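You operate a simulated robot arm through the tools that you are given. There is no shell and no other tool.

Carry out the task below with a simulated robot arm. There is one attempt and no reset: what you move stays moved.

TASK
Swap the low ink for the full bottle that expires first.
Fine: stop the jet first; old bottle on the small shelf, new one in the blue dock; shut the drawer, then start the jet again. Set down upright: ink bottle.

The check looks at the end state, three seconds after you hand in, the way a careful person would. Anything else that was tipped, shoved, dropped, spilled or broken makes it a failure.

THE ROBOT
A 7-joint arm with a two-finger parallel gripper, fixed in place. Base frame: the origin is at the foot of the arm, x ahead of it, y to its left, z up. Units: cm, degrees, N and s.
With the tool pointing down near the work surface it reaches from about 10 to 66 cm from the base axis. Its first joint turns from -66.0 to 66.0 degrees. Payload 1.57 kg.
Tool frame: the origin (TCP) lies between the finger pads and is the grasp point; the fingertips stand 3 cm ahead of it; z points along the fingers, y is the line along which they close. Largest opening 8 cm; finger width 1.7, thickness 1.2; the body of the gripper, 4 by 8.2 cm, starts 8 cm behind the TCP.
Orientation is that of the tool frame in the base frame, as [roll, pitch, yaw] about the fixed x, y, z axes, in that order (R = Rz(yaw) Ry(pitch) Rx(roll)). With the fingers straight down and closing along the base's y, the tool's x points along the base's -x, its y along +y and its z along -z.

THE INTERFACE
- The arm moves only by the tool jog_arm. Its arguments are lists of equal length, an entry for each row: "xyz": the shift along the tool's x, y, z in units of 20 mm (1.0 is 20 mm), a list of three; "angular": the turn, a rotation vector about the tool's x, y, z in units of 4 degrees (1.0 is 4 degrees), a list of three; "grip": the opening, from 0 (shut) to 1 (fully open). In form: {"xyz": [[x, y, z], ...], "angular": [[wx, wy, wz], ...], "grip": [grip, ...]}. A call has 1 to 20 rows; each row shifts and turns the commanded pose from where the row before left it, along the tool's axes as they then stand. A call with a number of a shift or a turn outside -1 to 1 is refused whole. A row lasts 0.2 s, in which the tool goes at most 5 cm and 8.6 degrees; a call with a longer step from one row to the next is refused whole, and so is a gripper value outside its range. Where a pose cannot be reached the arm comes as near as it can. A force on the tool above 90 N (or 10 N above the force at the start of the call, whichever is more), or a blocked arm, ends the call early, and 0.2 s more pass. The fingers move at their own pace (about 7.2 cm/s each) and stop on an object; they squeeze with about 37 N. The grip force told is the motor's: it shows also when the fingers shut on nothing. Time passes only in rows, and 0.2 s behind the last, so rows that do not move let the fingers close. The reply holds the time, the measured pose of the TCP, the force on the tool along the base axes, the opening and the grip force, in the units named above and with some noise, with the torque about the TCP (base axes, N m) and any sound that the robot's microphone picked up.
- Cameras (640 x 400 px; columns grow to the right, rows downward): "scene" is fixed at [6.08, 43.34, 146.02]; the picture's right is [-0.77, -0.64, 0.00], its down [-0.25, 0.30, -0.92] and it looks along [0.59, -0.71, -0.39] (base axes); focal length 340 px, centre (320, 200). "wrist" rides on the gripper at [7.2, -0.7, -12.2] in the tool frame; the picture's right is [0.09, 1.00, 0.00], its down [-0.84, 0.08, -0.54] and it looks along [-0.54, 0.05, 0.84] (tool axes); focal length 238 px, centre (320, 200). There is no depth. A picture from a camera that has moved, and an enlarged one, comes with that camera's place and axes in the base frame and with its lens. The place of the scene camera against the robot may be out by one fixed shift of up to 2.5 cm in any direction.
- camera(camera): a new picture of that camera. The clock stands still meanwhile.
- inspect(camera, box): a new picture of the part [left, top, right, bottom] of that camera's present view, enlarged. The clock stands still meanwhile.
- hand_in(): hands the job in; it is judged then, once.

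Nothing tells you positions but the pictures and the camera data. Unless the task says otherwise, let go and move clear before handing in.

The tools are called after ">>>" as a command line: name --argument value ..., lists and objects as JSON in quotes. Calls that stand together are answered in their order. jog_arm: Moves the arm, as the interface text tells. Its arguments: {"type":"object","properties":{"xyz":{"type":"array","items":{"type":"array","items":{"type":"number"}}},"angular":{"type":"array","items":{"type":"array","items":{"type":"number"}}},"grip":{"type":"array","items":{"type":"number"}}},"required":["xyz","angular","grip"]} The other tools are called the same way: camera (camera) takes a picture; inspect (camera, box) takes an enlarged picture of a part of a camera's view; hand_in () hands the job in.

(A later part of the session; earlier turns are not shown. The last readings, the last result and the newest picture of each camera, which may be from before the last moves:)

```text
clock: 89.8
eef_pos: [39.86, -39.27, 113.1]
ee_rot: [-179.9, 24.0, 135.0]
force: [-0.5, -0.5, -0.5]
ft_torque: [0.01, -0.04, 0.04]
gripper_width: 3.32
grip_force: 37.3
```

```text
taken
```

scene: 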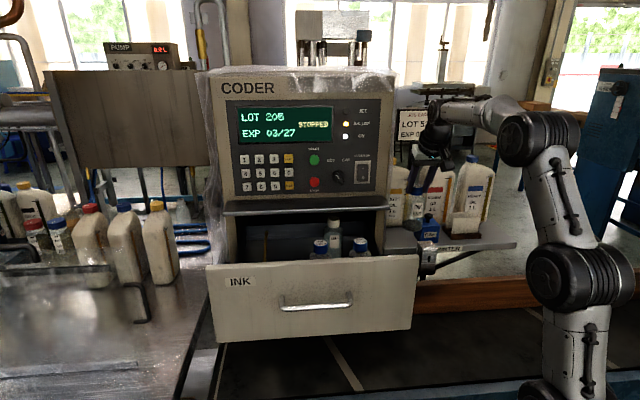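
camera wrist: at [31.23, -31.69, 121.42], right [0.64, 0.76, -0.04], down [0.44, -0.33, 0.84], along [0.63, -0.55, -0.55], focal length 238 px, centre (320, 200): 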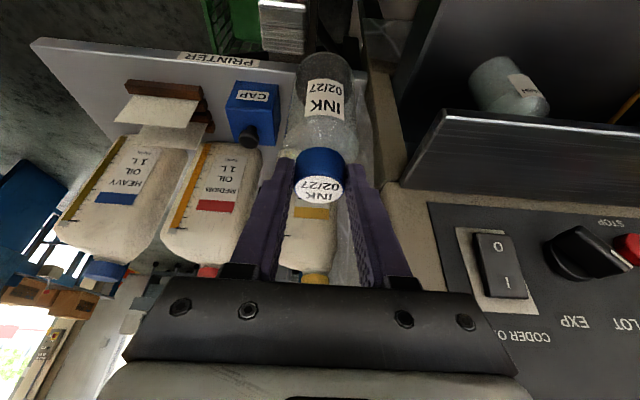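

I'll check the space between the bottle and the machine side before going in.

>>> inspect --camera "wrist" --box '[220, 20, 460, 260]'

>>> inspect --camera "scene" --box '[370, 110, 520, 290]'

```text
1.67 times, centred on (340, 140) of wrist
camera zoom: at [31.23, -31.69, 121.42], right [0.64, 0.76, -0.04], down [0.44, -0.33, 0.84], along [0.63, -0.55, -0.55], focal length 397 px, centre (287, 300)
```

zoom: 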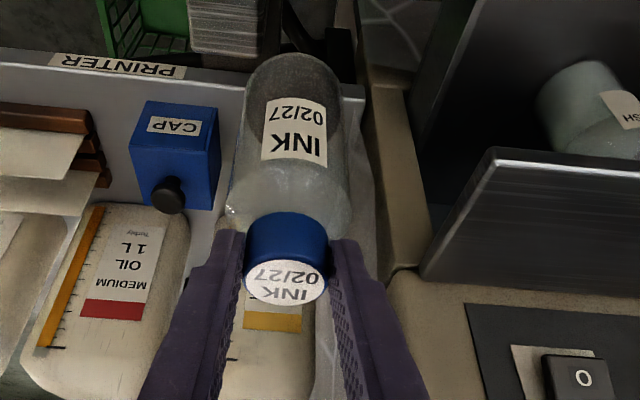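

```text
2.22 times, centred on (445, 200) of scene
camera zoom: at [6.08, 43.34, 146.02], right [-0.77, -0.64, 0.0], down [-0.25, 0.3, -0.92], along [0.59, -0.71, -0.39], focal length 756 px, centre (42, 200)
```

zoom: 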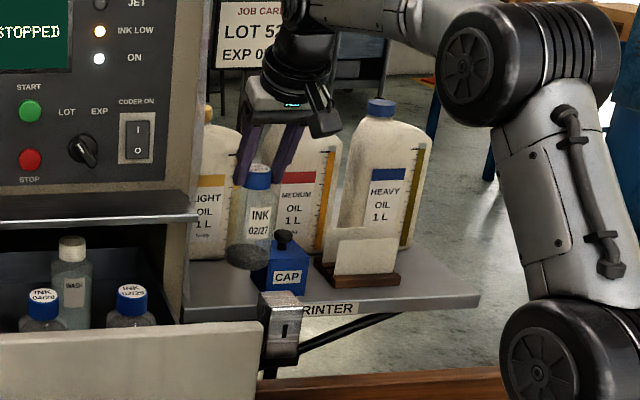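

The space is clear. I'll move over the spot and come down to just above the shelf.

>>> jog_arm --xyz '[[-0.586, 0, 0.397], [-0.586, 0, 0.397], [-0.586, 0, 0.397], [-0.586, 0, 0.397], [-0.586, 0, 0.397], [-0.586, 0, 0.397], [-0.586, 0, 0.397], [-0.586, 0, 0.397], [0.19, 0, 0.428], [0.19, 0, 0.428], [0.19, 0, 0.428], [0.19, 0, 0.428], [0.19, 0, 0.428], [0.19, 0, 0.428], [0.19, 0, 0.428]]' --angular '[[0, 0, 0], [0, 0, 0], [0, 0, 0], [0, 0, 0], [0, 0, 0], [0, 0, 0], [0, 0, 0], [0, 0, 0], [0, 0, 0], [0, 0, 0], [0, 0, 0], [0, 0, 0], [0, 0, 0], [0, 0, 0], [0, 0, 0]]' --grip '[0.2, 0.2, 0.2, 0.2, 0.2, 0.2, 0.2, 0.2, 0.2, 0.2, 0.2, 0.2, 0.2, 0.2, 0.2]'

>>> camera --camera "wrist"

>>> inspect --camera "scene" --box '[370, 150, 490, 280]'

```text
clock: 93.0
eef_pos: [47.88, -47.31, 104.6]
ee_rot: [-179.9, 23.9, 135.0]
force: [-0.1, 0.4, -0.4]
ft_torque: [0.0, 0.0, 0.01]
gripper_width: 3.38
grip_force: 37.0
```

```text
taken
camera wrist: at [39.19, -39.62, 112.92], right [0.64, 0.76, -0.04], down [0.44, -0.33, 0.84], along [0.63, -0.55, -0.55], focal length 238 px, centre (320, 200)
```

wrist: 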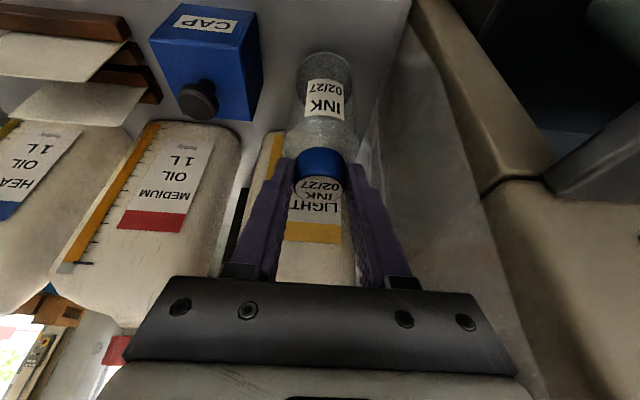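

```text
3.08 times, centred on (430, 215) of scene
camera zoom: at [6.08, 43.34, 146.02], right [-0.77, -0.64, 0.0], down [-0.25, 0.3, -0.92], along [0.59, -0.71, -0.39], focal length 1047 px, centre (-18, 154)
```

zoom: 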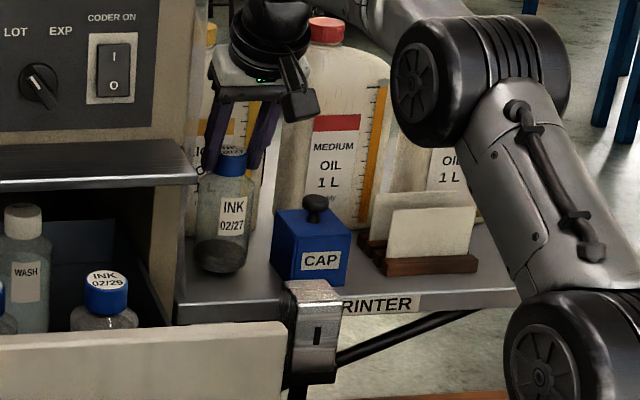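

The bottle hangs just above the free spot. I'll lower gently until contact.

>>> jog_arm --xyz '[[0.061, 0, 0.137], [0.061, 0, 0.137], [0.061, 0, 0.137], [0.061, 0, 0.137], [0.061, 0, 0.137], [0.061, 0, 0.137]]' --angular '[[0, 0, 0], [0, 0, 0], [0, 0, 0], [0, 0, 0], [0, 0, 0], [0, 0, 0]]' --grip '[0.2, 0.2, 0.2, 0.2, 0.2, 0.2]'

>>> jog_arm --xyz '[[0.03, 0, 0.069], [0.03, 0, 0.069]]' --angular '[[0, 0, 0], [0, 0, 0]]' --grip '[0.2, 0.2]'

>>> inspect --camera "scene" --box '[370, 150, 490, 280]'

```text
clock: 94.4
eef_pos: [47.84, -47.29, 103.61]
ee_rot: [-180.0, 24.9, 135.0]
force: [-3.6, 2.9, 24.9]
ft_torque: [-0.11, 0.38, -0.13]
gripper_width: 3.33
grip_force: 36.9
```

```text
clock: 95.0
eef_pos: [47.83, -47.3, 103.49]
ee_rot: [180.0, 25.0, 135.1]
force: [-2.6, 2.2, 28.1]
ft_torque: [0.13, -0.15, 0.05]
gripper_width: 3.37
grip_force: 37.1
```

```text
3.08 times, centred on (430, 215) of scene
camera zoom: at [6.03, 43.4, 146.01], right [-0.77, -0.64, 0.0], down [-0.25, 0.3, -0.92], along [0.59, -0.71, -0.39], focal length 1047 px, centre (-18, 154)
```

zoom: 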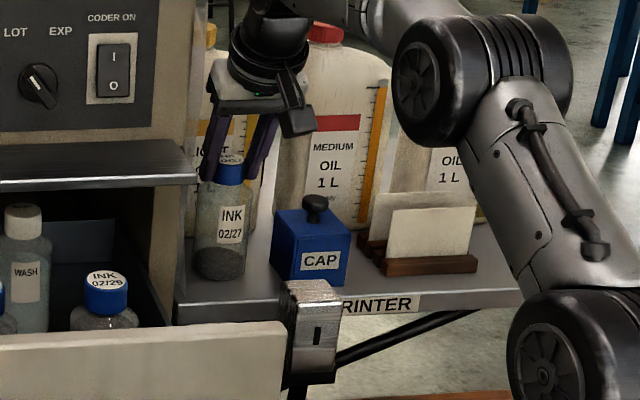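

Contact made at z≈103.6. I'll relieve the press before letting go.

>>> jog_arm --xyz '[[-0.08, 0, -0.18], [-0.06, 0, -0.14], [0, 0, 0]]' --angular '[[0, 0, 0], [0, 0, 0], [0, 0, 0]]' --grip '[0.2, 0.2, 0.2]'

>>> camera --camera "wrist"

```text
clock: 95.8
eef_pos: [47.85, -47.18, 103.43]
ee_rot: [-179.9, 24.3, 135.0]
force: [3.9, -2.7, 15.8]
ft_torque: [-0.59, -0.49, 0.02]
gripper_width: 3.33
grip_force: 36.5
```

```text
taken
camera wrist: at [39.14, -39.51, 111.66], right [0.64, 0.76, -0.04], down [0.44, -0.33, 0.84], along [0.63, -0.56, -0.54], focal length 238 px, centre (320, 200)
```

wrist: 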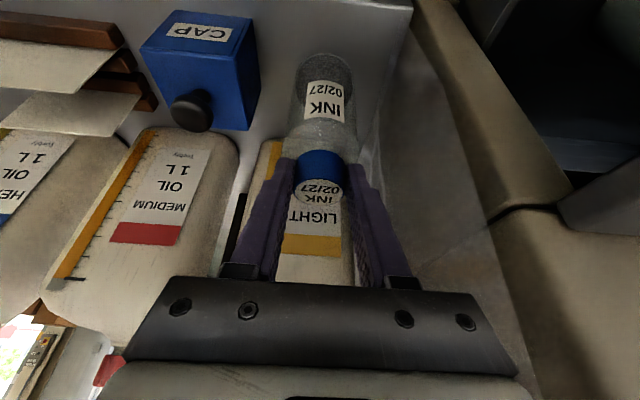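

>>> jog_arm --xyz '[[-0.04, 0, -0.09], [-0.03, 0, -0.07], [0, 0, 0]]' --angular '[[0, 0, 0], [0, 0, 0], [0, 0, 0]]' --grip '[0.2, 0.2, 0.2]'

```text
clock: 96.6
eef_pos: [47.7, -47.04, 103.42]
ee_rot: [-180.0, 23.9, 135.0]
force: [2.9, -1.0, 8.3]
ft_torque: [-0.33, -0.56, 0.05]
gripper_width: 3.36
grip_force: 36.7
```

The residual press is about 8 N; a touch more relief, then I'll open the fingers.

>>> jog_arm --xyz '[[-0.03, 0, -0.06], [0, 0, 0]]' --angular '[[0, 0, 0], [0, 0, 0]]' --grip '[0.2, 0.2]'

>>> jog_arm --xyz '[[0, 0, 0], [0, 0, 0], [0, 0, 0], [0, 0, 0]]' --angular '[[0, 0, 0], [0, 0, 0], [0, 0, 0], [0, 0, 0]]' --grip '[0.45, 0.55, 0.65, 0.65]'

>>> camera --camera "wrist"

>>> inspect --camera "scene" --box '[370, 150, 490, 280]'

```text
clock: 97.2
eef_pos: [47.72, -47.14, 103.55]
ee_rot: [-180.0, 23.7, 135.0]
force: [1.1, -0.2, 0.4]
ft_torque: [0.01, -0.11, 0.05]
gripper_width: 3.35
grip_force: 36.9
```

```text
clock: 98.2
eef_pos: [47.74, -47.21, 103.78]
ee_rot: [180.0, 23.9, 135.1]
force: [-0.2, 0.2, 0.7]
ft_torque: [0.01, 0.01, 0.0]
gripper_width: 5.23
grip_force: 0.0
```

```text
taken
camera wrist: at [39.07, -39.5, 111.99], right [0.64, 0.76, -0.04], down [0.44, -0.33, 0.84], along [0.63, -0.55, -0.55], focal length 238 px, centre (320, 200)
```

wrist: 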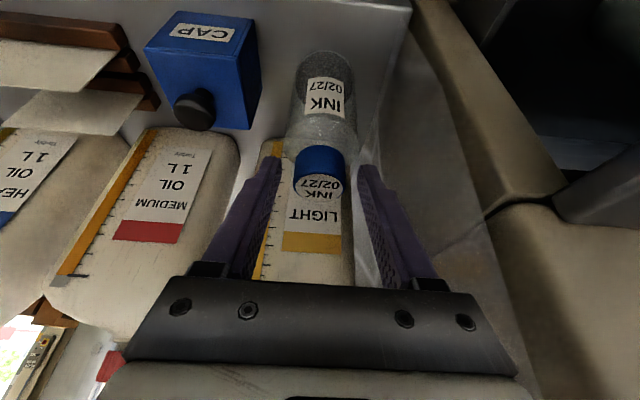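

```text
3.08 times, centred on (430, 215) of scene
camera zoom: at [6.08, 43.34, 146.02], right [-0.77, -0.64, 0.0], down [-0.25, 0.3, -0.92], along [0.59, -0.71, -0.39], focal length 1047 px, centre (-18, 154)
```

zoom: 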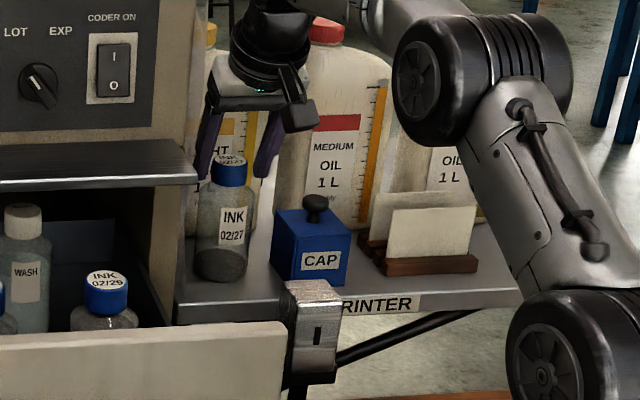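

The 02/27 bottle stands upright on the shelf. I'll rise straight up and back out.

>>> jog_arm --xyz '[[-0.1, 0, -0.22], [-0.19, 0, -0.428], [-0.19, 0, -0.428], [-0.19, 0, -0.428], [-0.19, 0, -0.428], [-0.19, 0, -0.428], [-0.19, 0, -0.428], [-0.19, 0, -0.428], [0.727, 0, -0.415], [0.727, 0, -0.415], [0.727, 0, -0.415], [0.727, 0, -0.415], [0.727, 0, -0.415], [0.727, 0, -0.415], [0.727, 0, -0.415], [0.727, 0, -0.415], [0.727, 0, -0.415], [0.727, 0, -0.415], [0.727, 0, -0.415], [0.727, 0, -0.415]]' --angular '[[0, 0, 0], [0, 0, 0], [0, 0, 0], [0, 0, 0], [0, 0, 0], [0, 0, 0], [0, 0, 0], [0, 0, 0], [0, 0, 0], [0, 0, 0], [0, 0, 0], [0, 0, 0], [0, 0, 0], [0, 0, 0], [0, 0, 0], [0, 0, 0], [0, 0, 0], [0, 0, 0], [0, 0, 0], [0, 0, 0]]' --grip '[0.7, 0.7, 0.7, 0.7, 0.7, 0.7, 0.7, 0.7, 0.7, 0.7, 0.7, 0.7, 0.7, 0.7, 0.7, 0.7, 0.7, 0.7, 0.7, 0.7]'

>>> camera --camera "wrist"

>>> inspect --camera "scene" --box '[370, 150, 490, 280]'

```text
clock: 102.4
eef_pos: [33.55, -32.96, 112.88]
ee_rot: [-180.0, 24.1, 135.0]
force: [-0.4, -0.1, -0.4]
ft_torque: [-0.01, -0.01, -0.01]
gripper_width: 5.59
grip_force: 0.1
```

```text
taken
camera wrist: at [24.94, -25.35, 121.2], right [0.64, 0.76, -0.04], down [0.44, -0.33, 0.84], along [0.63, -0.55, -0.55], focal length 238 px, centre (320, 200)
```

wrist: 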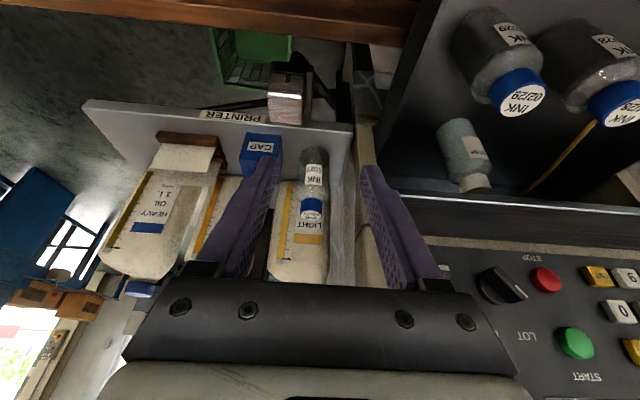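

```text
3.08 times, centred on (430, 215) of scene
camera zoom: at [6.08, 43.34, 146.02], right [-0.77, -0.64, 0.0], down [-0.25, 0.3, -0.92], along [0.59, -0.71, -0.39], focal length 1047 px, centre (-18, 154)
```

zoom: 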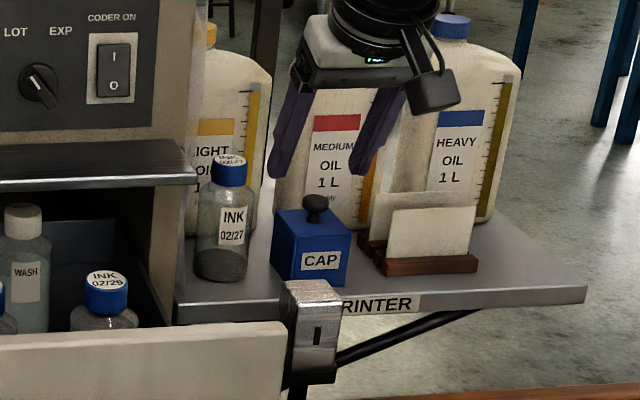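

The old bottle stands well. Now I'll move above the 04/28 bottle at the same relative hover pose I used for the first.

>>> jog_arm --xyz '[[0.041, 0.9, -0.018], [0.041, 0.9, -0.018], [0.041, 0.9, -0.018], [0.041, 0.9, -0.018], [0.041, 0.9, -0.018], [0.041, 0.9, -0.018], [0.041, 0.9, -0.018], [0.041, 0.9, -0.018], [0.041, 0.9, -0.018], [0.041, 0.9, -0.018], [0.041, 0.9, -0.018], [0.041, 0.9, -0.018], [0.041, 0.9, -0.018], [0.041, 0.9, -0.018], [0.041, 0.9, -0.018], [0.234, 0, 0.525], [0.234, 0, 0.525], [0.234, 0, 0.525], [0.234, 0, 0.525]]' --angular '[[0, 0, 0], [0, 0, 0], [0, 0, 0], [0, 0, 0], [0, 0, 0], [0, 0, 0], [0, 0, 0], [0, 0, 0], [0, 0, 0], [0, 0, 0], [0, 0, 0], [0, 0, 0], [0, 0, 0], [0, 0, 0], [0, 0, 0], [0, 0, 0], [0, 0, 0], [0, 0, 0], [0, 0, 0]]' --grip '[0.7, 0.7, 0.7, 0.7, 0.7, 0.7, 0.7, 0.7, 0.7, 0.7, 0.7, 0.7, 0.7, 0.7, 0.7, 0.7, 0.7, 0.7, 0.7]'

>>> camera --camera "wrist"

>>> inspect --camera "wrist" --box '[280, 90, 370, 150]'

```text
clock: 106.4
eef_pos: [51.86, -13.12, 108.23]
ee_rot: [-180.0, 24.0, 135.1]
force: [0.0, -0.3, -0.9]
ft_torque: [-0.02, 0.03, 0.0]
gripper_width: 5.59
grip_force: 0.1
```

```text
taken
camera wrist: at [43.19, -5.46, 116.63], right [0.64, 0.76, -0.04], down [0.44, -0.33, 0.84], along [0.63, -0.55, -0.55], focal length 238 px, centre (320, 200)
```

wrist: 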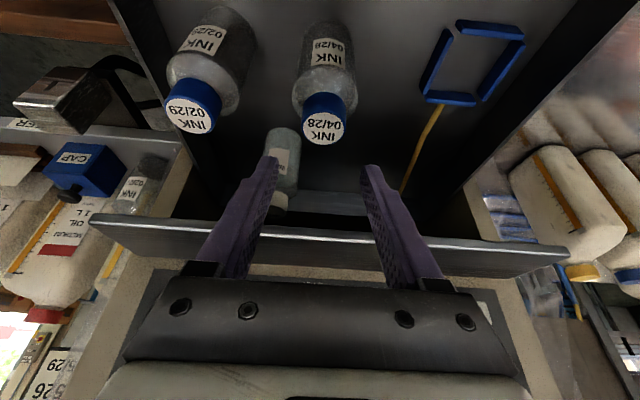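

```text
6.67 times, centred on (325, 120) of wrist
camera zoom: at [43.19, -5.46, 116.63], right [0.64, 0.76, -0.04], down [0.44, -0.33, 0.84], along [0.63, -0.55, -0.55], focal length 1589 px, centre (287, 733)
```

zoom: 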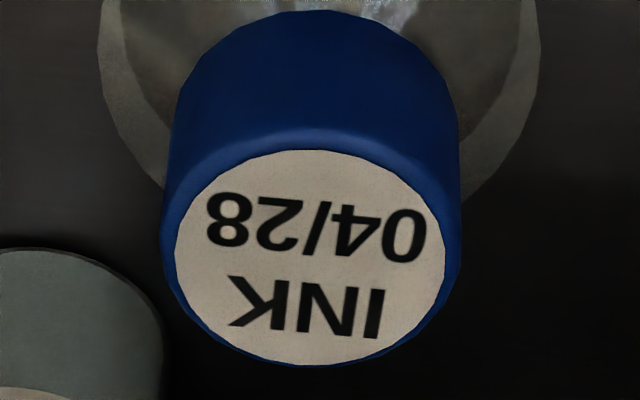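

The 04/28 cap sits centred in the hover view just as the first did. I'll descend to the same grip height and close.

>>> jog_arm --xyz '[[0.177, 0, 0.398], [0.177, 0, 0.398], [0.177, 0, 0.398], [0.177, 0, 0.398], [0.177, 0, 0.398], [0.177, 0, 0.398], [0, 0, 0]]' --angular '[[0, 0, 0], [0, 0, 0], [0, 0, 0], [0, 0, 0], [0, 0, 0], [0, 0, 0], [0, 0, 0]]' --grip '[0.7, 0.7, 0.7, 0.7, 0.7, 0.7, 0.65]'

>>> camera --camera "wrist"

```text
clock: 108.0
eef_pos: [51.9, -12.97, 103.07]
ee_rot: [180.0, 24.0, 135.1]
force: [0.2, 0.2, -0.2]
ft_torque: [0.0, 0.02, -0.01]
gripper_width: 5.21
grip_force: 0.2
```

```text
taken
camera wrist: at [43.13, -5.36, 111.22], right [0.64, 0.76, -0.04], down [0.44, -0.33, 0.84], along [0.63, -0.55, -0.55], focal length 238 px, centre (320, 200)
```

wrist: 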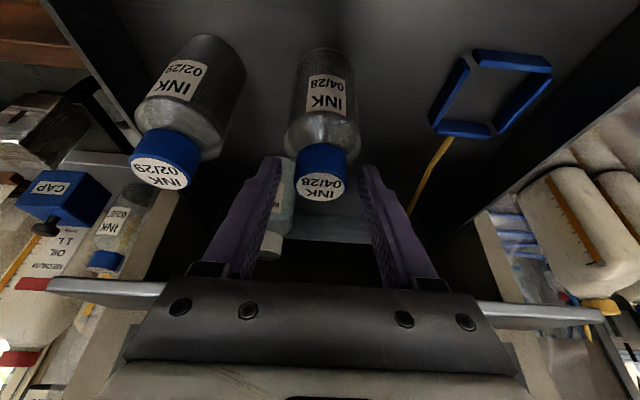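

>>> jog_arm --xyz '[[0, 0, 0], [0, 0, 0], [0, 0, 0], [0, 0, 0], [0, 0, 0]]' --angular '[[0, 0, 0], [0, 0, 0], [0, 0, 0], [0, 0, 0], [0, 0, 0]]' --grip '[0.5, 0.4, 0.2, 0.2, 0.2]'

>>> inspect --camera "wrist" --box '[260, 100, 380, 220]'

```text
clock: 109.2
eef_pos: [51.84, -12.99, 102.99]
ee_rot: [180.0, 23.9, 135.0]
force: [0.6, 0.1, -0.9]
ft_torque: [0.0, -0.06, 0.05]
gripper_width: 3.38
grip_force: 37.0
```

```text
3.33 times, centred on (320, 160) of wrist
camera zoom: at [43.14, -5.36, 111.25], right [0.64, 0.76, -0.04], down [0.44, -0.33, 0.84], along [0.63, -0.55, -0.55], focal length 794 px, centre (320, 333)
```

zoom: 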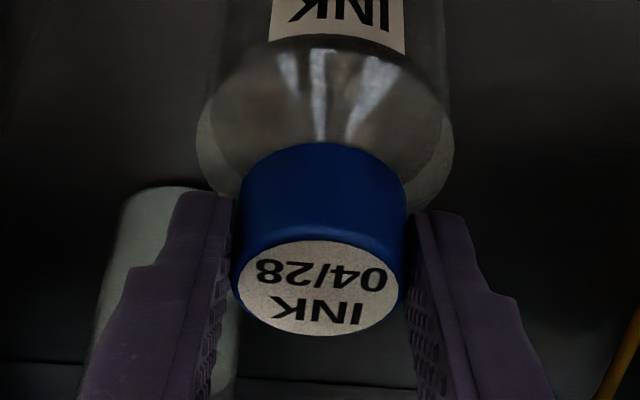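

Clean grip on 04/28. I'll lift it and check its fill level.

>>> jog_arm --xyz '[[-0.1, 0, -0.23], [-0.203, 0, -0.457], [-0.203, 0, -0.457], [-0.203, 0, -0.457], [-0.203, 0, -0.457], [-0.203, 0, -0.457], [-0.203, 0, -0.457], [-0.203, 0, -0.457], [-0.203, 0, -0.457]]' --angular '[[0, 0, 0], [0, 0, 0], [0, 0, 0], [0, 0, 0], [0, 0, 0], [0, 0, 0], [0, 0, 0], [0, 0, 0], [0, 0, 0]]' --grip '[0.2, 0.2, 0.2, 0.2, 0.2, 0.2, 0.2, 0.2, 0.2]'

>>> camera --camera "wrist"

>>> inspect --camera "scene" --box '[230, 180, 380, 280]'

```text
clock: 111.2
eef_pos: [51.95, -13.14, 111.44]
ee_rot: [-179.9, 24.1, 135.0]
force: [0.3, 0.1, -1.6]
ft_torque: [0.02, 0.05, 0.02]
gripper_width: 3.42
grip_force: 36.7
```

```text
taken
camera wrist: at [43.23, -5.43, 119.76], right [0.64, 0.76, -0.04], down [0.44, -0.33, 0.84], along [0.63, -0.55, -0.55], focal length 238 px, centre (320, 200)
```

wrist: 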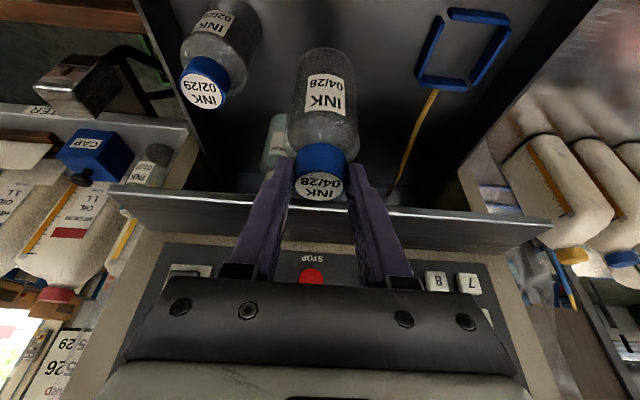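

```text
4.00 times, centred on (305, 230) of scene
camera zoom: at [6.08, 43.34, 146.02], right [-0.77, -0.64, 0.0], down [-0.25, 0.3, -0.92], along [0.59, -0.71, -0.39], focal length 1360 px, centre (380, 80)
```

zoom: 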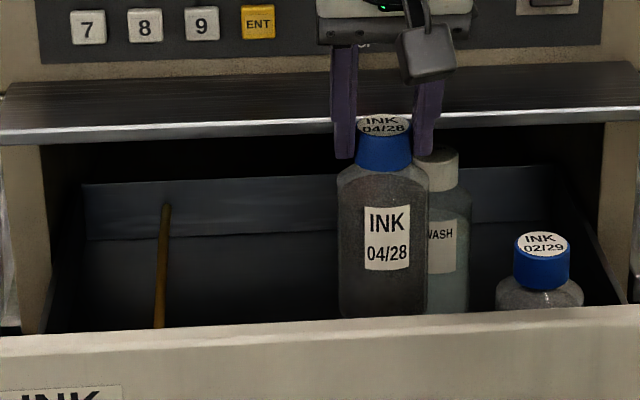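

04/28 is dark right up to the shoulder, so it's full. I'll measure the dock frame.

>>> inspect --camera "wrist" --box '[400, 0, 530, 100]'

```text
4.00 times, centred on (465, 50) of wrist
camera zoom: at [43.23, -5.43, 119.76], right [0.64, 0.76, -0.04], down [0.44, -0.33, 0.84], along [0.63, -0.55, -0.55], focal length 953 px, centre (-260, 800)
```

zoom: 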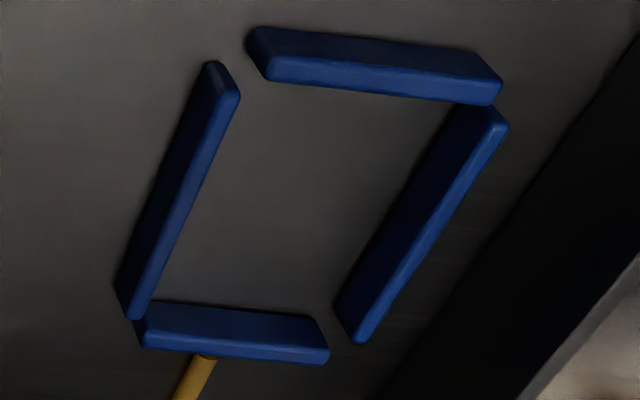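

The dock's inner frame is about 6 cm square around A≈42.3, P≈46.3. I'll carry the bottle above the dock.

>>> jog_arm --xyz '[[0.011, 0.6, -0.005], [0.011, 0.97, -0.005], [0.011, 0.97, -0.005], [0.011, 0.97, -0.005], [0.011, 0.97, -0.005], [0.011, 0.97, -0.005], [0.011, 0.97, -0.005], [0.011, 0.97, -0.005], [0, 0, 0]]' --angular '[[0, 0, 0], [0, 0, 0], [0, 0, 0], [0, 0, 0], [0, 0, 0], [0, 0, 0], [0, 0, 0], [0, 0, 0], [0, 0, 0]]' --grip '[0.2, 0.2, 0.2, 0.2, 0.2, 0.2, 0.2, 0.2, 0.2]'

>>> camera --camera "wrist"

>>> inspect --camera "wrist" --box '[260, 0, 400, 160]'

```text
clock: 113.2
eef_pos: [62.2, -2.39, 111.42]
ee_rot: [-180.0, 23.9, 135.0]
force: [0.0, 0.4, -2.7]
ft_torque: [0.02, 0.01, 0.01]
gripper_width: 3.39
grip_force: 36.9
```

```text
taken
camera wrist: at [53.55, 5.17, 119.74], right [0.64, 0.76, -0.04], down [0.44, -0.33, 0.84], along [0.63, -0.55, -0.55], focal length 238 px, centre (320, 200)
```

wrist: 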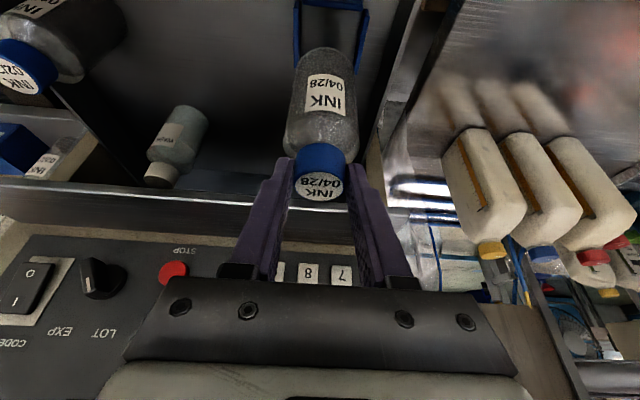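

```text
2.50 times, centred on (330, 80) of wrist
camera zoom: at [53.55, 5.17, 119.74], right [0.64, 0.76, -0.04], down [0.44, -0.33, 0.84], along [0.63, -0.55, -0.55], focal length 596 px, centre (295, 500)
```

zoom: 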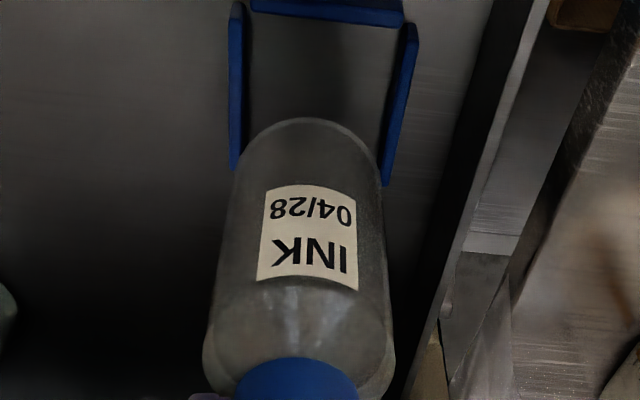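

The bottle is over the dock and aligned. I'll lower most of the way and check again.

>>> jog_arm --xyz '[[0.18, 0, 0.41], [0.18, 0, 0.41], [0.18, 0, 0.41], [0.18, 0, 0.41], [0.18, 0, 0.41], [0.18, 0, 0.41], [0.06, 0, 0.14], [0, 0, 0]]' --angular '[[0, 0, 0], [0, 0, 0], [0, 0, 0], [0, 0, 0], [0, 0, 0], [0, 0, 0], [0, 0, 0], [0, 0, 0]]' --grip '[0.2, 0.2, 0.2, 0.2, 0.2, 0.2, 0.2, 0.2]'

>>> camera --camera "wrist"

>>> inspect --camera "wrist" --box '[260, 0, 400, 160]'

```text
clock: 115.0
eef_pos: [62.26, -2.57, 105.76]
ee_rot: [-180.0, 24.1, 134.9]
force: [0.0, -0.9, -3.3]
ft_torque: [0.07, 0.0, 0.03]
gripper_width: 3.39
grip_force: 36.8
```

```text
taken
camera wrist: at [53.6, 5.09, 114.06], right [0.64, 0.76, -0.04], down [0.44, -0.33, 0.84], along [0.63, -0.55, -0.55], focal length 238 px, centre (320, 200)
```

wrist: 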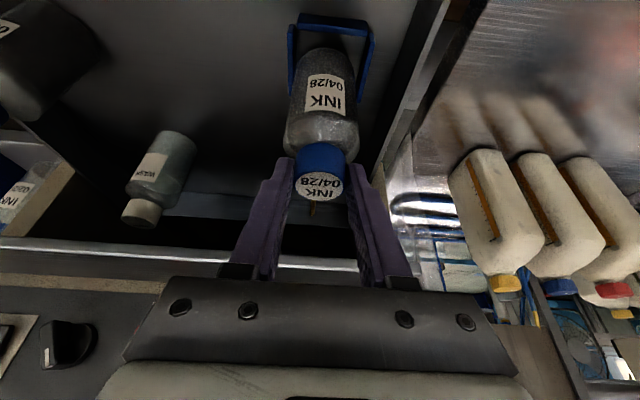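

```text
2.50 times, centred on (330, 80) of wrist
camera zoom: at [53.6, 5.09, 114.06], right [0.64, 0.76, -0.04], down [0.44, -0.33, 0.84], along [0.63, -0.55, -0.55], focal length 596 px, centre (295, 500)
```

zoom: 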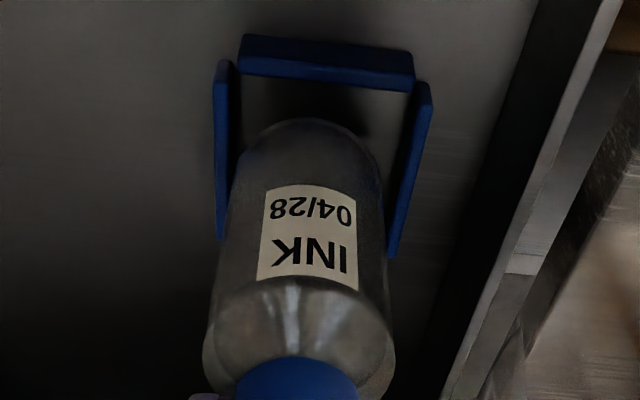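

Aligned within the dock frame. I'll lower the last 2.5 cm gently.

>>> jog_arm --xyz '[[0.061, 0, 0.137], [0.061, 0, 0.137], [0.061, 0, 0.137], [0.061, 0, 0.137], [0.061, 0, 0.137], [0, 0, 0]]' --angular '[[0, 0, 0], [0, 0, 0], [0, 0, 0], [0, 0, 0], [0, 0, 0], [0, 0, 0]]' --grip '[0.2, 0.2, 0.2, 0.2, 0.2, 0.2]'

>>> inspect --camera "wrist" --box '[260, 0, 400, 160]'

```text
clock: 116.4
eef_pos: [62.24, -2.48, 104.38]
ee_rot: [180.0, 23.9, 135.0]
force: [0.2, -0.3, -3.3]
ft_torque: [0.05, 0.03, 0.01]
gripper_width: 3.4
grip_force: 37.0
```

```text
2.50 times, centred on (330, 80) of wrist
camera zoom: at [53.53, 5.09, 112.61], right [0.64, 0.76, -0.04], down [0.44, -0.33, 0.84], along [0.63, -0.55, -0.55], focal length 596 px, centre (295, 500)
```

zoom: 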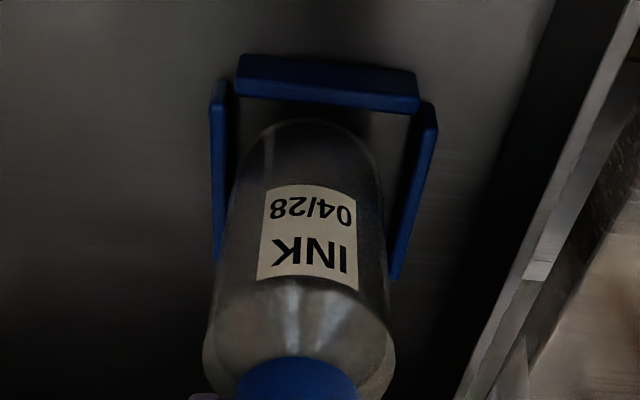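

>>> jog_arm --xyz '[[0.041, 0, 0.091], [0.041, 0, 0.091], [0.041, 0, 0.091], [0.041, 0, 0.091], [0, 0, 0]]' --angular '[[0, 0, 0], [0, 0, 0], [0, 0, 0], [0, 0, 0], [0, 0, 0]]' --grip '[0.2, 0.2, 0.2, 0.2, 0.2]'

>>> jog_arm --xyz '[[0.03, 0, 0.068], [0.03, 0, 0.068], [0, 0, 0]]' --angular '[[0, 0, 0], [0, 0, 0], [0, 0, 0]]' --grip '[0.2, 0.2, 0.2]'

>>> inspect --camera "wrist" --box '[260, 0, 400, 160]'

```text
clock: 117.6
eef_pos: [62.27, -2.45, 103.63]
ee_rot: [-180.0, 24.0, 135.0]
force: [0.4, 0.3, -2.7]
ft_torque: [0.0, 0.0, 0.04]
gripper_width: 3.38
grip_force: 37.2
```

```text
clock: 118.4
eef_pos: [62.09, -2.49, 103.21]
ee_rot: [-179.9, 24.0, 134.9]
force: [-0.1, -0.9, -2.5]
ft_torque: [-0.02, 0.01, -0.01]
gripper_width: 3.39
grip_force: 36.8
```

```text
2.50 times, centred on (330, 80) of wrist
camera zoom: at [53.52, 5.13, 111.53], right [0.64, 0.76, -0.04], down [0.44, -0.33, 0.84], along [0.63, -0.55, -0.55], focal length 596 px, centre (295, 500)
```

zoom: 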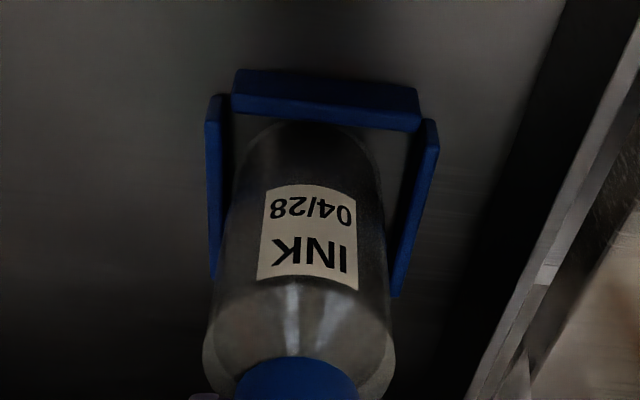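

The bottle's base is inside the dock frame. A last few millimetres to contact.

>>> jog_arm --xyz '[[0.02, 0, 0.046], [0.02, 0, 0.046], [0, 0, 0]]' --angular '[[0, 0, 0], [0, 0, 0], [0, 0, 0]]' --grip '[0.2, 0.2, 0.2]'

```text
clock: 119.2
eef_pos: [62.2, -2.38, 103.19]
ee_rot: [-180.0, 24.0, 135.0]
force: [-0.3, -0.2, -2.2]
ft_torque: [0.04, -0.02, 0.01]
gripper_width: 3.4
grip_force: 37.3
```

>>> jog_arm --xyz '[[0.02, 0, 0.046], [0, 0, 0]]' --angular '[[0, 0, 0], [0, 0, 0]]' --grip '[0.2, 0.2]'

```text
clock: 119.8
eef_pos: [62.25, -2.58, 102.98]
ee_rot: [-179.9, 24.1, 135.0]
force: [-0.8, 0.6, -0.4]
ft_torque: [0.04, 0.07, -0.02]
gripper_width: 3.41
grip_force: 37.2
```

The weight is taken up at z≈103.0, the bottle rests on the dock floor. I'll open the fingers.

>>> jog_arm --xyz '[[0, 0, 0], [0, 0, 0], [0, 0, 0], [0, 0, 0]]' --angular '[[0, 0, 0], [0, 0, 0], [0, 0, 0], [0, 0, 0]]' --grip '[0.45, 0.55, 0.65, 0.7]'

>>> camera --camera "wrist"

>>> inspect --camera "wrist" --box '[260, 20, 400, 220]'

```text
clock: 120.8
eef_pos: [62.26, -2.5, 103.0]
ee_rot: [-180.0, 24.0, 135.0]
force: [0.6, 0.4, 0.0]
ft_torque: [-0.02, -0.01, -0.01]
gripper_width: 5.59
grip_force: 0.0
```

```text
taken
camera wrist: at [53.55, 5.12, 111.26], right [0.64, 0.76, -0.04], down [0.44, -0.33, 0.84], along [0.63, -0.55, -0.55], focal length 238 px, centre (320, 200)
```

wrist: 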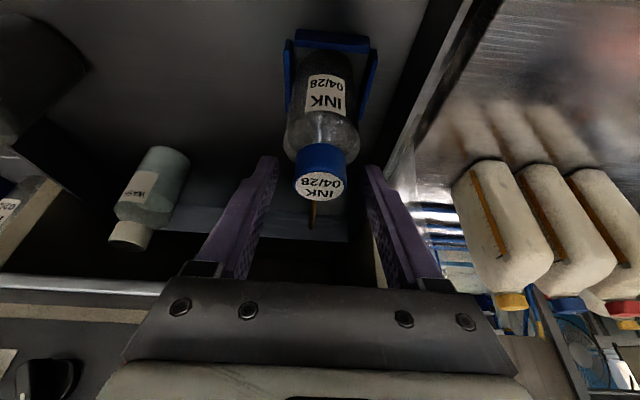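

```text
2.00 times, centred on (330, 120) of wrist
camera zoom: at [53.55, 5.12, 111.26], right [0.64, 0.76, -0.04], down [0.44, -0.33, 0.84], along [0.63, -0.55, -0.55], focal length 477 px, centre (300, 360)
```

zoom: 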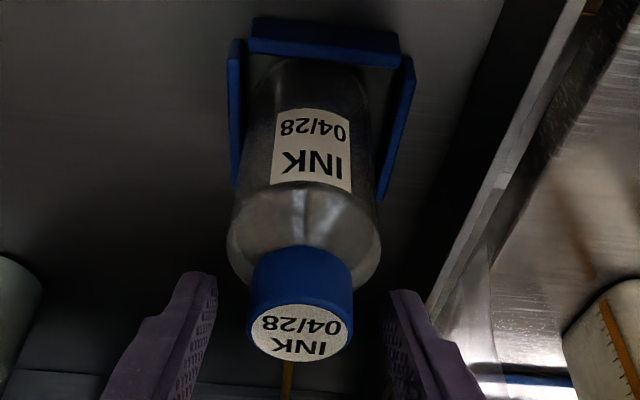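

The 04/28 bottle stands in the blue dock as the old one did. I'll rise and take a look from above, then retreat to in front of the drawer.

>>> jog_arm --xyz '[[-0.1, 0, -0.22], [-0.19, 0, -0.428], [-0.19, 0, -0.428], [-0.19, 0, -0.428], [-0.19, 0, -0.428], [-0.19, 0, -0.428], [-0.19, 0, -0.428], [-0.19, 0, -0.428], [-0.19, 0, -0.428], [-0.1, 0, -0.22]]' --angular '[[0, 0, 0], [0, 0, 0], [0, 0, 0], [0, 0, 0], [0, 0, 0], [0, 0, 0], [0, 0, 0], [0, 0, 0], [0, 0, 0], [0, 0, 0]]' --grip '[0.7, 0.7, 0.7, 0.7, 0.7, 0.7, 0.7, 0.7, 0.7, 0.7]'

>>> camera --camera "wrist"

>>> jog_arm --xyz '[[0.833, -0.477, -0.371], [0.833, -0.477, -0.371], [0.833, -0.477, -0.371], [0.833, -0.477, -0.371], [0.833, -0.477, -0.371], [0.833, -0.477, -0.371], [0.833, -0.477, -0.371], [0.833, -0.477, -0.371], [0.833, -0.477, -0.371], [0.833, -0.477, -0.371], [0.833, -0.477, -0.371], [0.833, -0.477, -0.371], [0.833, -0.477, -0.371]]' --angular '[[0, 0, 0], [0, 0, 0], [0, 0, 0], [0, 0, 0], [0, 0, 0], [0, 0, 0], [0, 0, 0], [0, 0, 0], [0, 0, 0], [0, 0, 0], [0, 0, 0], [0, 0, 0], [0, 0, 0]]' --grip '[0.5, 0.3, 0.1, 0, 0, 0, 0, 0, 0, 0, 0, 0, 0]'

>>> camera --camera "wrist"

>>> camera --camera "scene"

```text
clock: 123.0
eef_pos: [62.21, -2.45, 111.46]
ee_rot: [180.0, 24.0, 135.0]
force: [0.1, -0.4, -0.3]
ft_torque: [-0.01, -0.02, 0.01]
gripper_width: 5.59
grip_force: 0.0
```

```text
taken
camera wrist: at [53.56, 5.16, 119.74], right [0.64, 0.76, -0.04], down [0.44, -0.33, 0.84], along [0.63, -0.55, -0.55], focal length 238 px, centre (320, 200)
```

wrist: 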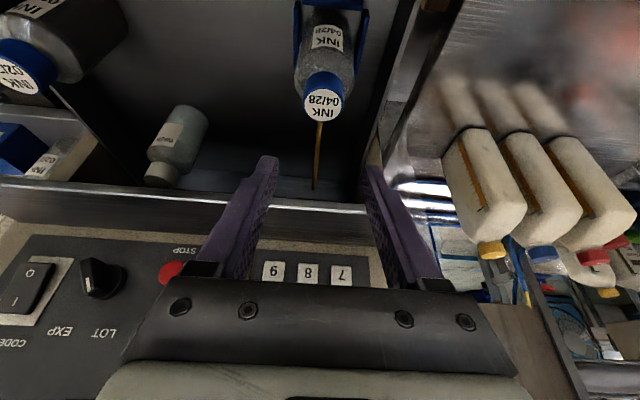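

```text
clock: 125.8
eef_pos: [36.75, 5.5, 111.48]
ee_rot: [-180.0, 23.9, 135.1]
force: [0.7, 0.1, 0.0]
ft_torque: [-0.01, 0.01, -0.01]
gripper_width: 0.01
grip_force: 20.9
```

```text
taken
camera wrist: at [27.99, 13.05, 119.66], right [0.64, 0.76, -0.04], down [0.44, -0.33, 0.84], along [0.63, -0.56, -0.55], focal length 238 px, centre (320, 200)
```

wrist: 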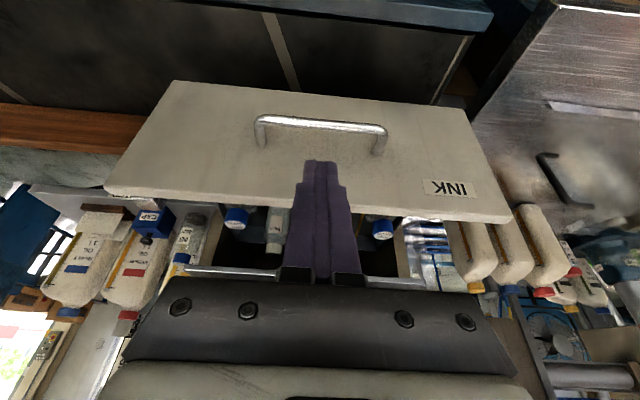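

```text
taken
```

scene: 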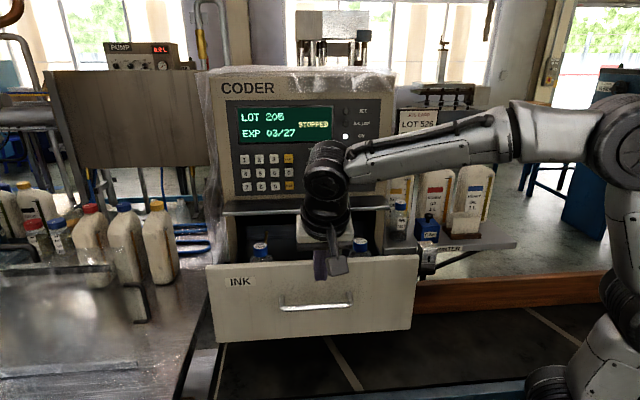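

The drawer front is ahead. I'll level the closed fingers to push the drawer just above its handle.

>>> jog_arm --xyz '[[0, 0, 0], [0, 0, 0], [0, 0, 0], [0, 0, 0], [0, 0, 0], [0, 0, 0], [0, 0, 0], [0, 0, 0], [0, 0, 0], [0, 0, 0], [0, 0, 0], [0, 0, 0], [0, 0, 0], [0, 0, 0], [0, 0, 0], [0, 0, 0], [0, 0, 0]]' --angular '[[0, -1, 0], [0, -1, 0], [0, -1, 0], [0, -1, 0], [0, -1, 0], [0, -1, 0], [0, -1, 0], [0, -1, 0], [0, -1, 0], [0, -1, 0], [0, -1, 0], [0, -1, 0], [0, -1, 0], [0, -1, 0], [0, -1, 0], [0, -1, 0], [0, -0.5, 0]]' --grip '[0, 0, 0, 0, 0, 0, 0, 0, 0, 0, 0, 0, 0, 0, 0, 0, 0]'

>>> camera --camera "wrist"

>>> camera --camera "scene"

```text
clock: 129.4
eef_pos: [36.64, 5.6, 111.37]
ee_rot: [13.7, 89.9, -31.3]
force: [-0.2, 0.2, 0.0]
ft_torque: [-0.04, 0.0, 0.0]
gripper_width: 0.0
grip_force: 20.9
```

```text
taken
camera wrist: at [27.54, 13.7, 104.26], right [0.7, 0.7, -0.09], down [-0.33, 0.44, 0.84], along [0.63, -0.56, 0.54], focal length 238 px, centre (320, 200)
```

wrist: 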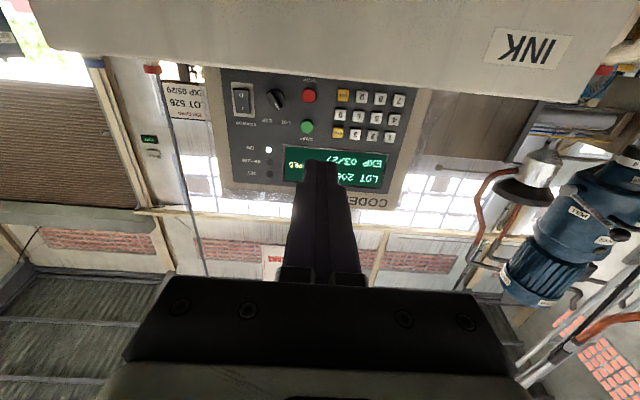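

```text
taken
```

scene: 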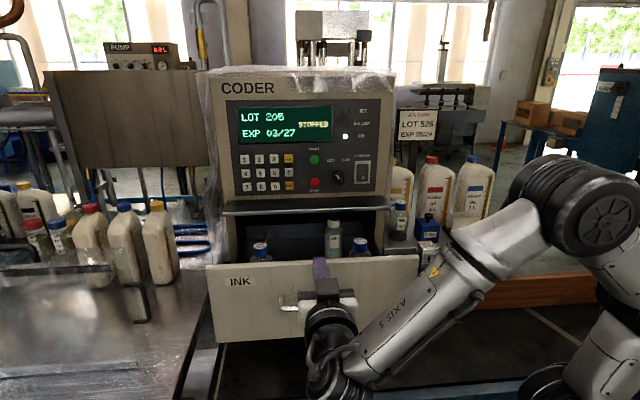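

The INK LOW lamp has gone off. I'll lower to push height and approach the drawer front.

>>> jog_arm --xyz '[[0.8, 0, 0], [0.8, 0, 0], [0.8, 0, 0], [0.8, 0, 0], [0.8, 0, 0], [0.8, 0, 0], [0, 0, 0.5], [0, 0, 0.5], [0, 0, 0.4]]' --angular '[[0, 0, 0], [0, 0, 0], [0, 0, 0], [0, 0, 0], [0, 0, 0], [0, 0, 0], [0, 0, 0], [0, 0, 0], [0, 0, 0]]' --grip '[0, 0, 0, 0, 0, 0, 0, 0, 0]'

>>> camera --camera "wrist"

>>> inspect --camera "scene" --box '[200, 220, 440, 360]'

```text
clock: 131.4
eef_pos: [38.69, 3.56, 101.84]
ee_rot: [105.3, 90.0, 60.4]
force: [0.0, 0.2, -0.2]
ft_torque: [0.02, 0.02, 0.05]
gripper_width: 0.0
grip_force: 21.3
```

```text
taken
camera wrist: at [29.57, 11.66, 94.69], right [0.7, 0.7, -0.09], down [-0.33, 0.44, 0.84], along [0.63, -0.56, 0.54], focal length 238 px, centre (320, 200)
```

wrist: 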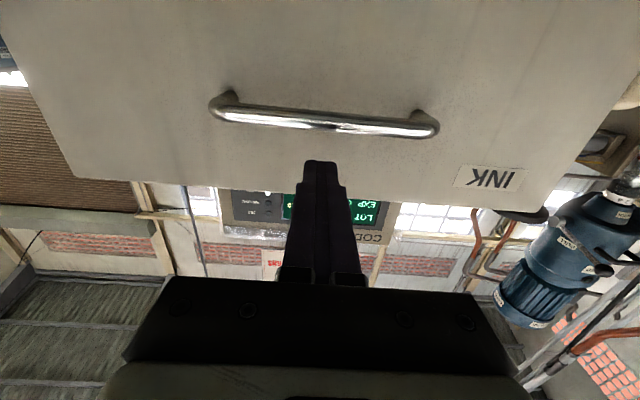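

```text
2.67 times, centred on (320, 290) of scene
camera zoom: at [6.08, 43.35, 146.02], right [-0.77, -0.64, 0.0], down [-0.25, 0.3, -0.92], along [0.59, -0.71, -0.39], focal length 907 px, centre (320, -40)
```

zoom: 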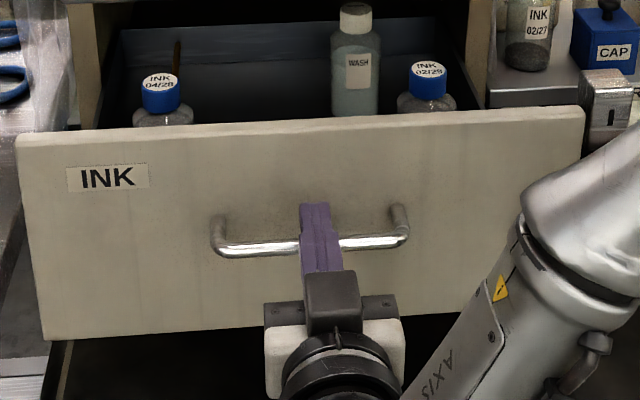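

The fingertip passes above the handle bar toward the drawer front. I'll push gently.

>>> jog_arm --xyz '[[0, 0, 0.3], [0, 0, 0.3], [0, 0, 0.25], [0, 0, 0.2], [0, 0, 0.2], [0, 0, 0.2], [0, 0, 0.2], [0, 0, 0.25], [0, 0, 0.25], [0, 0, 0.3], [0, 0, 0.3], [0, 0, 0.3]]' --angular '[[0, 0, 0], [0, 0, 0], [0, 0, 0], [0, 0, 0], [0, 0, 0], [0, 0, 0], [0, 0, 0], [0, 0, 0], [0, 0, 0], [0, 0, 0], [0, 0, 0], [0, 0, 0]]' --grip '[0, 0, 0, 0, 0, 0, 0, 0, 0, 0, 0, 0]'

>>> camera --camera "wrist"

>>> camera --camera "scene"

```text
clock: 134.0
eef_pos: [42.96, -0.65, 101.69]
ee_rot: [-54.4, 89.9, -99.4]
force: [-0.8, 0.6, 0.6]
ft_torque: [0.0, 0.01, 0.04]
gripper_width: 0.02
grip_force: 21.4
```

```text
taken
camera wrist: at [33.85, 7.36, 94.64], right [0.7, 0.7, -0.09], down [-0.33, 0.44, 0.84], along [0.63, -0.56, 0.54], focal length 238 px, centre (320, 200)
```

wrist: 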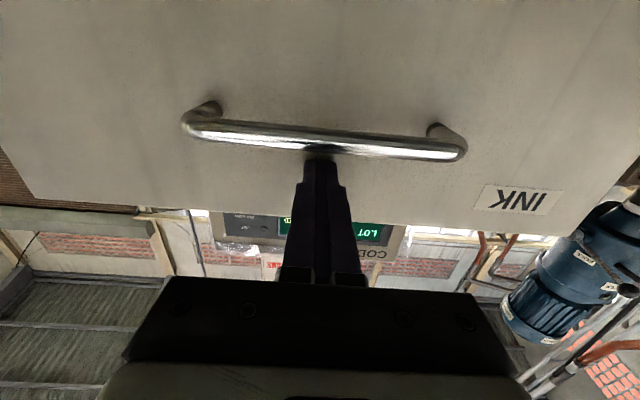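

```text
taken
```

scene: 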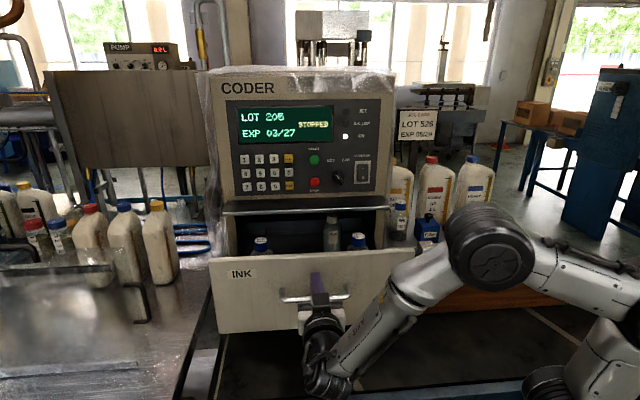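

The drawer is moving in smoothly with bottles steady. I'll keep pushing.

>>> jog_arm --xyz '[[0, 0, 0.25], [0, 0, 0.3], [0, 0, 0.35], [0, 0, 0.35], [0, 0, 0.35], [0, 0, 0.35], [0, 0, 0.35], [0, 0, 0.35], [0, 0, 0.35], [0, 0, 0.35], [0, 0, 0.35], [0, 0, 0.35], [0, 0, 0.35], [0, 0, 0.35], [0, 0, 0.35], [0, 0, 0.35], [0, 0, 0.35], [0, 0, 0.35], [0, 0, 0.3], [0, 0, 0.25]]' --angular '[[0, 0, 0], [0, 0, 0], [0, 0, 0], [0, 0, 0], [0, 0, 0], [0, 0, 0], [0, 0, 0], [0, 0, 0], [0, 0, 0], [0, 0, 0], [0, 0, 0], [0, 0, 0], [0, 0, 0], [0, 0, 0], [0, 0, 0], [0, 0, 0], [0, 0, 0], [0, 0, 0], [0, 0, 0], [0, 0, 0]]' --grip '[0, 0, 0, 0, 0, 0, 0, 0, 0, 0, 0, 0, 0, 0, 0, 0, 0, 0, 0, 0]'

>>> camera --camera "scene"

>>> camera --camera "wrist"

```text
clock: 138.2
eef_pos: [52.3, -10.09, 101.84]
ee_rot: [37.6, 90.0, -7.5]
force: [-1.1, 0.0, -0.2]
ft_torque: [0.0, 0.03, -0.03]
gripper_width: 0.0
grip_force: 21.9
```

```text
taken
```

scene: 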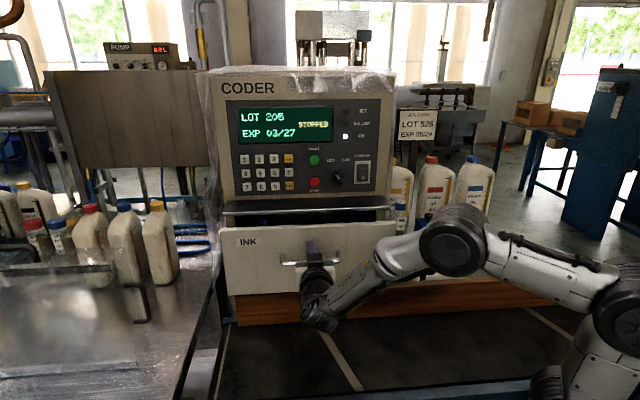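

```text
taken
camera wrist: at [43.29, -2.03, 94.69], right [0.7, 0.7, -0.09], down [-0.33, 0.44, 0.84], along [0.63, -0.56, 0.54], focal length 238 px, centre (320, 200)
```

wrist: 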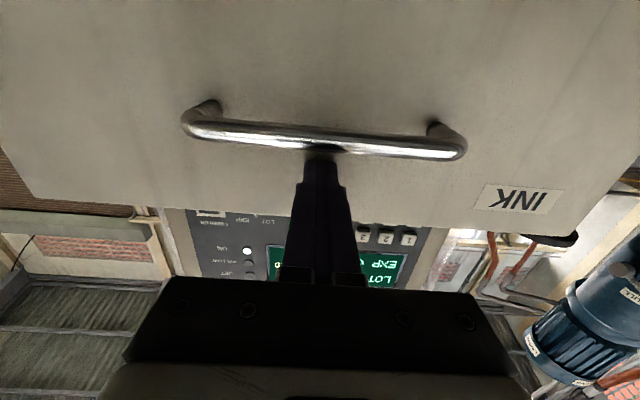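

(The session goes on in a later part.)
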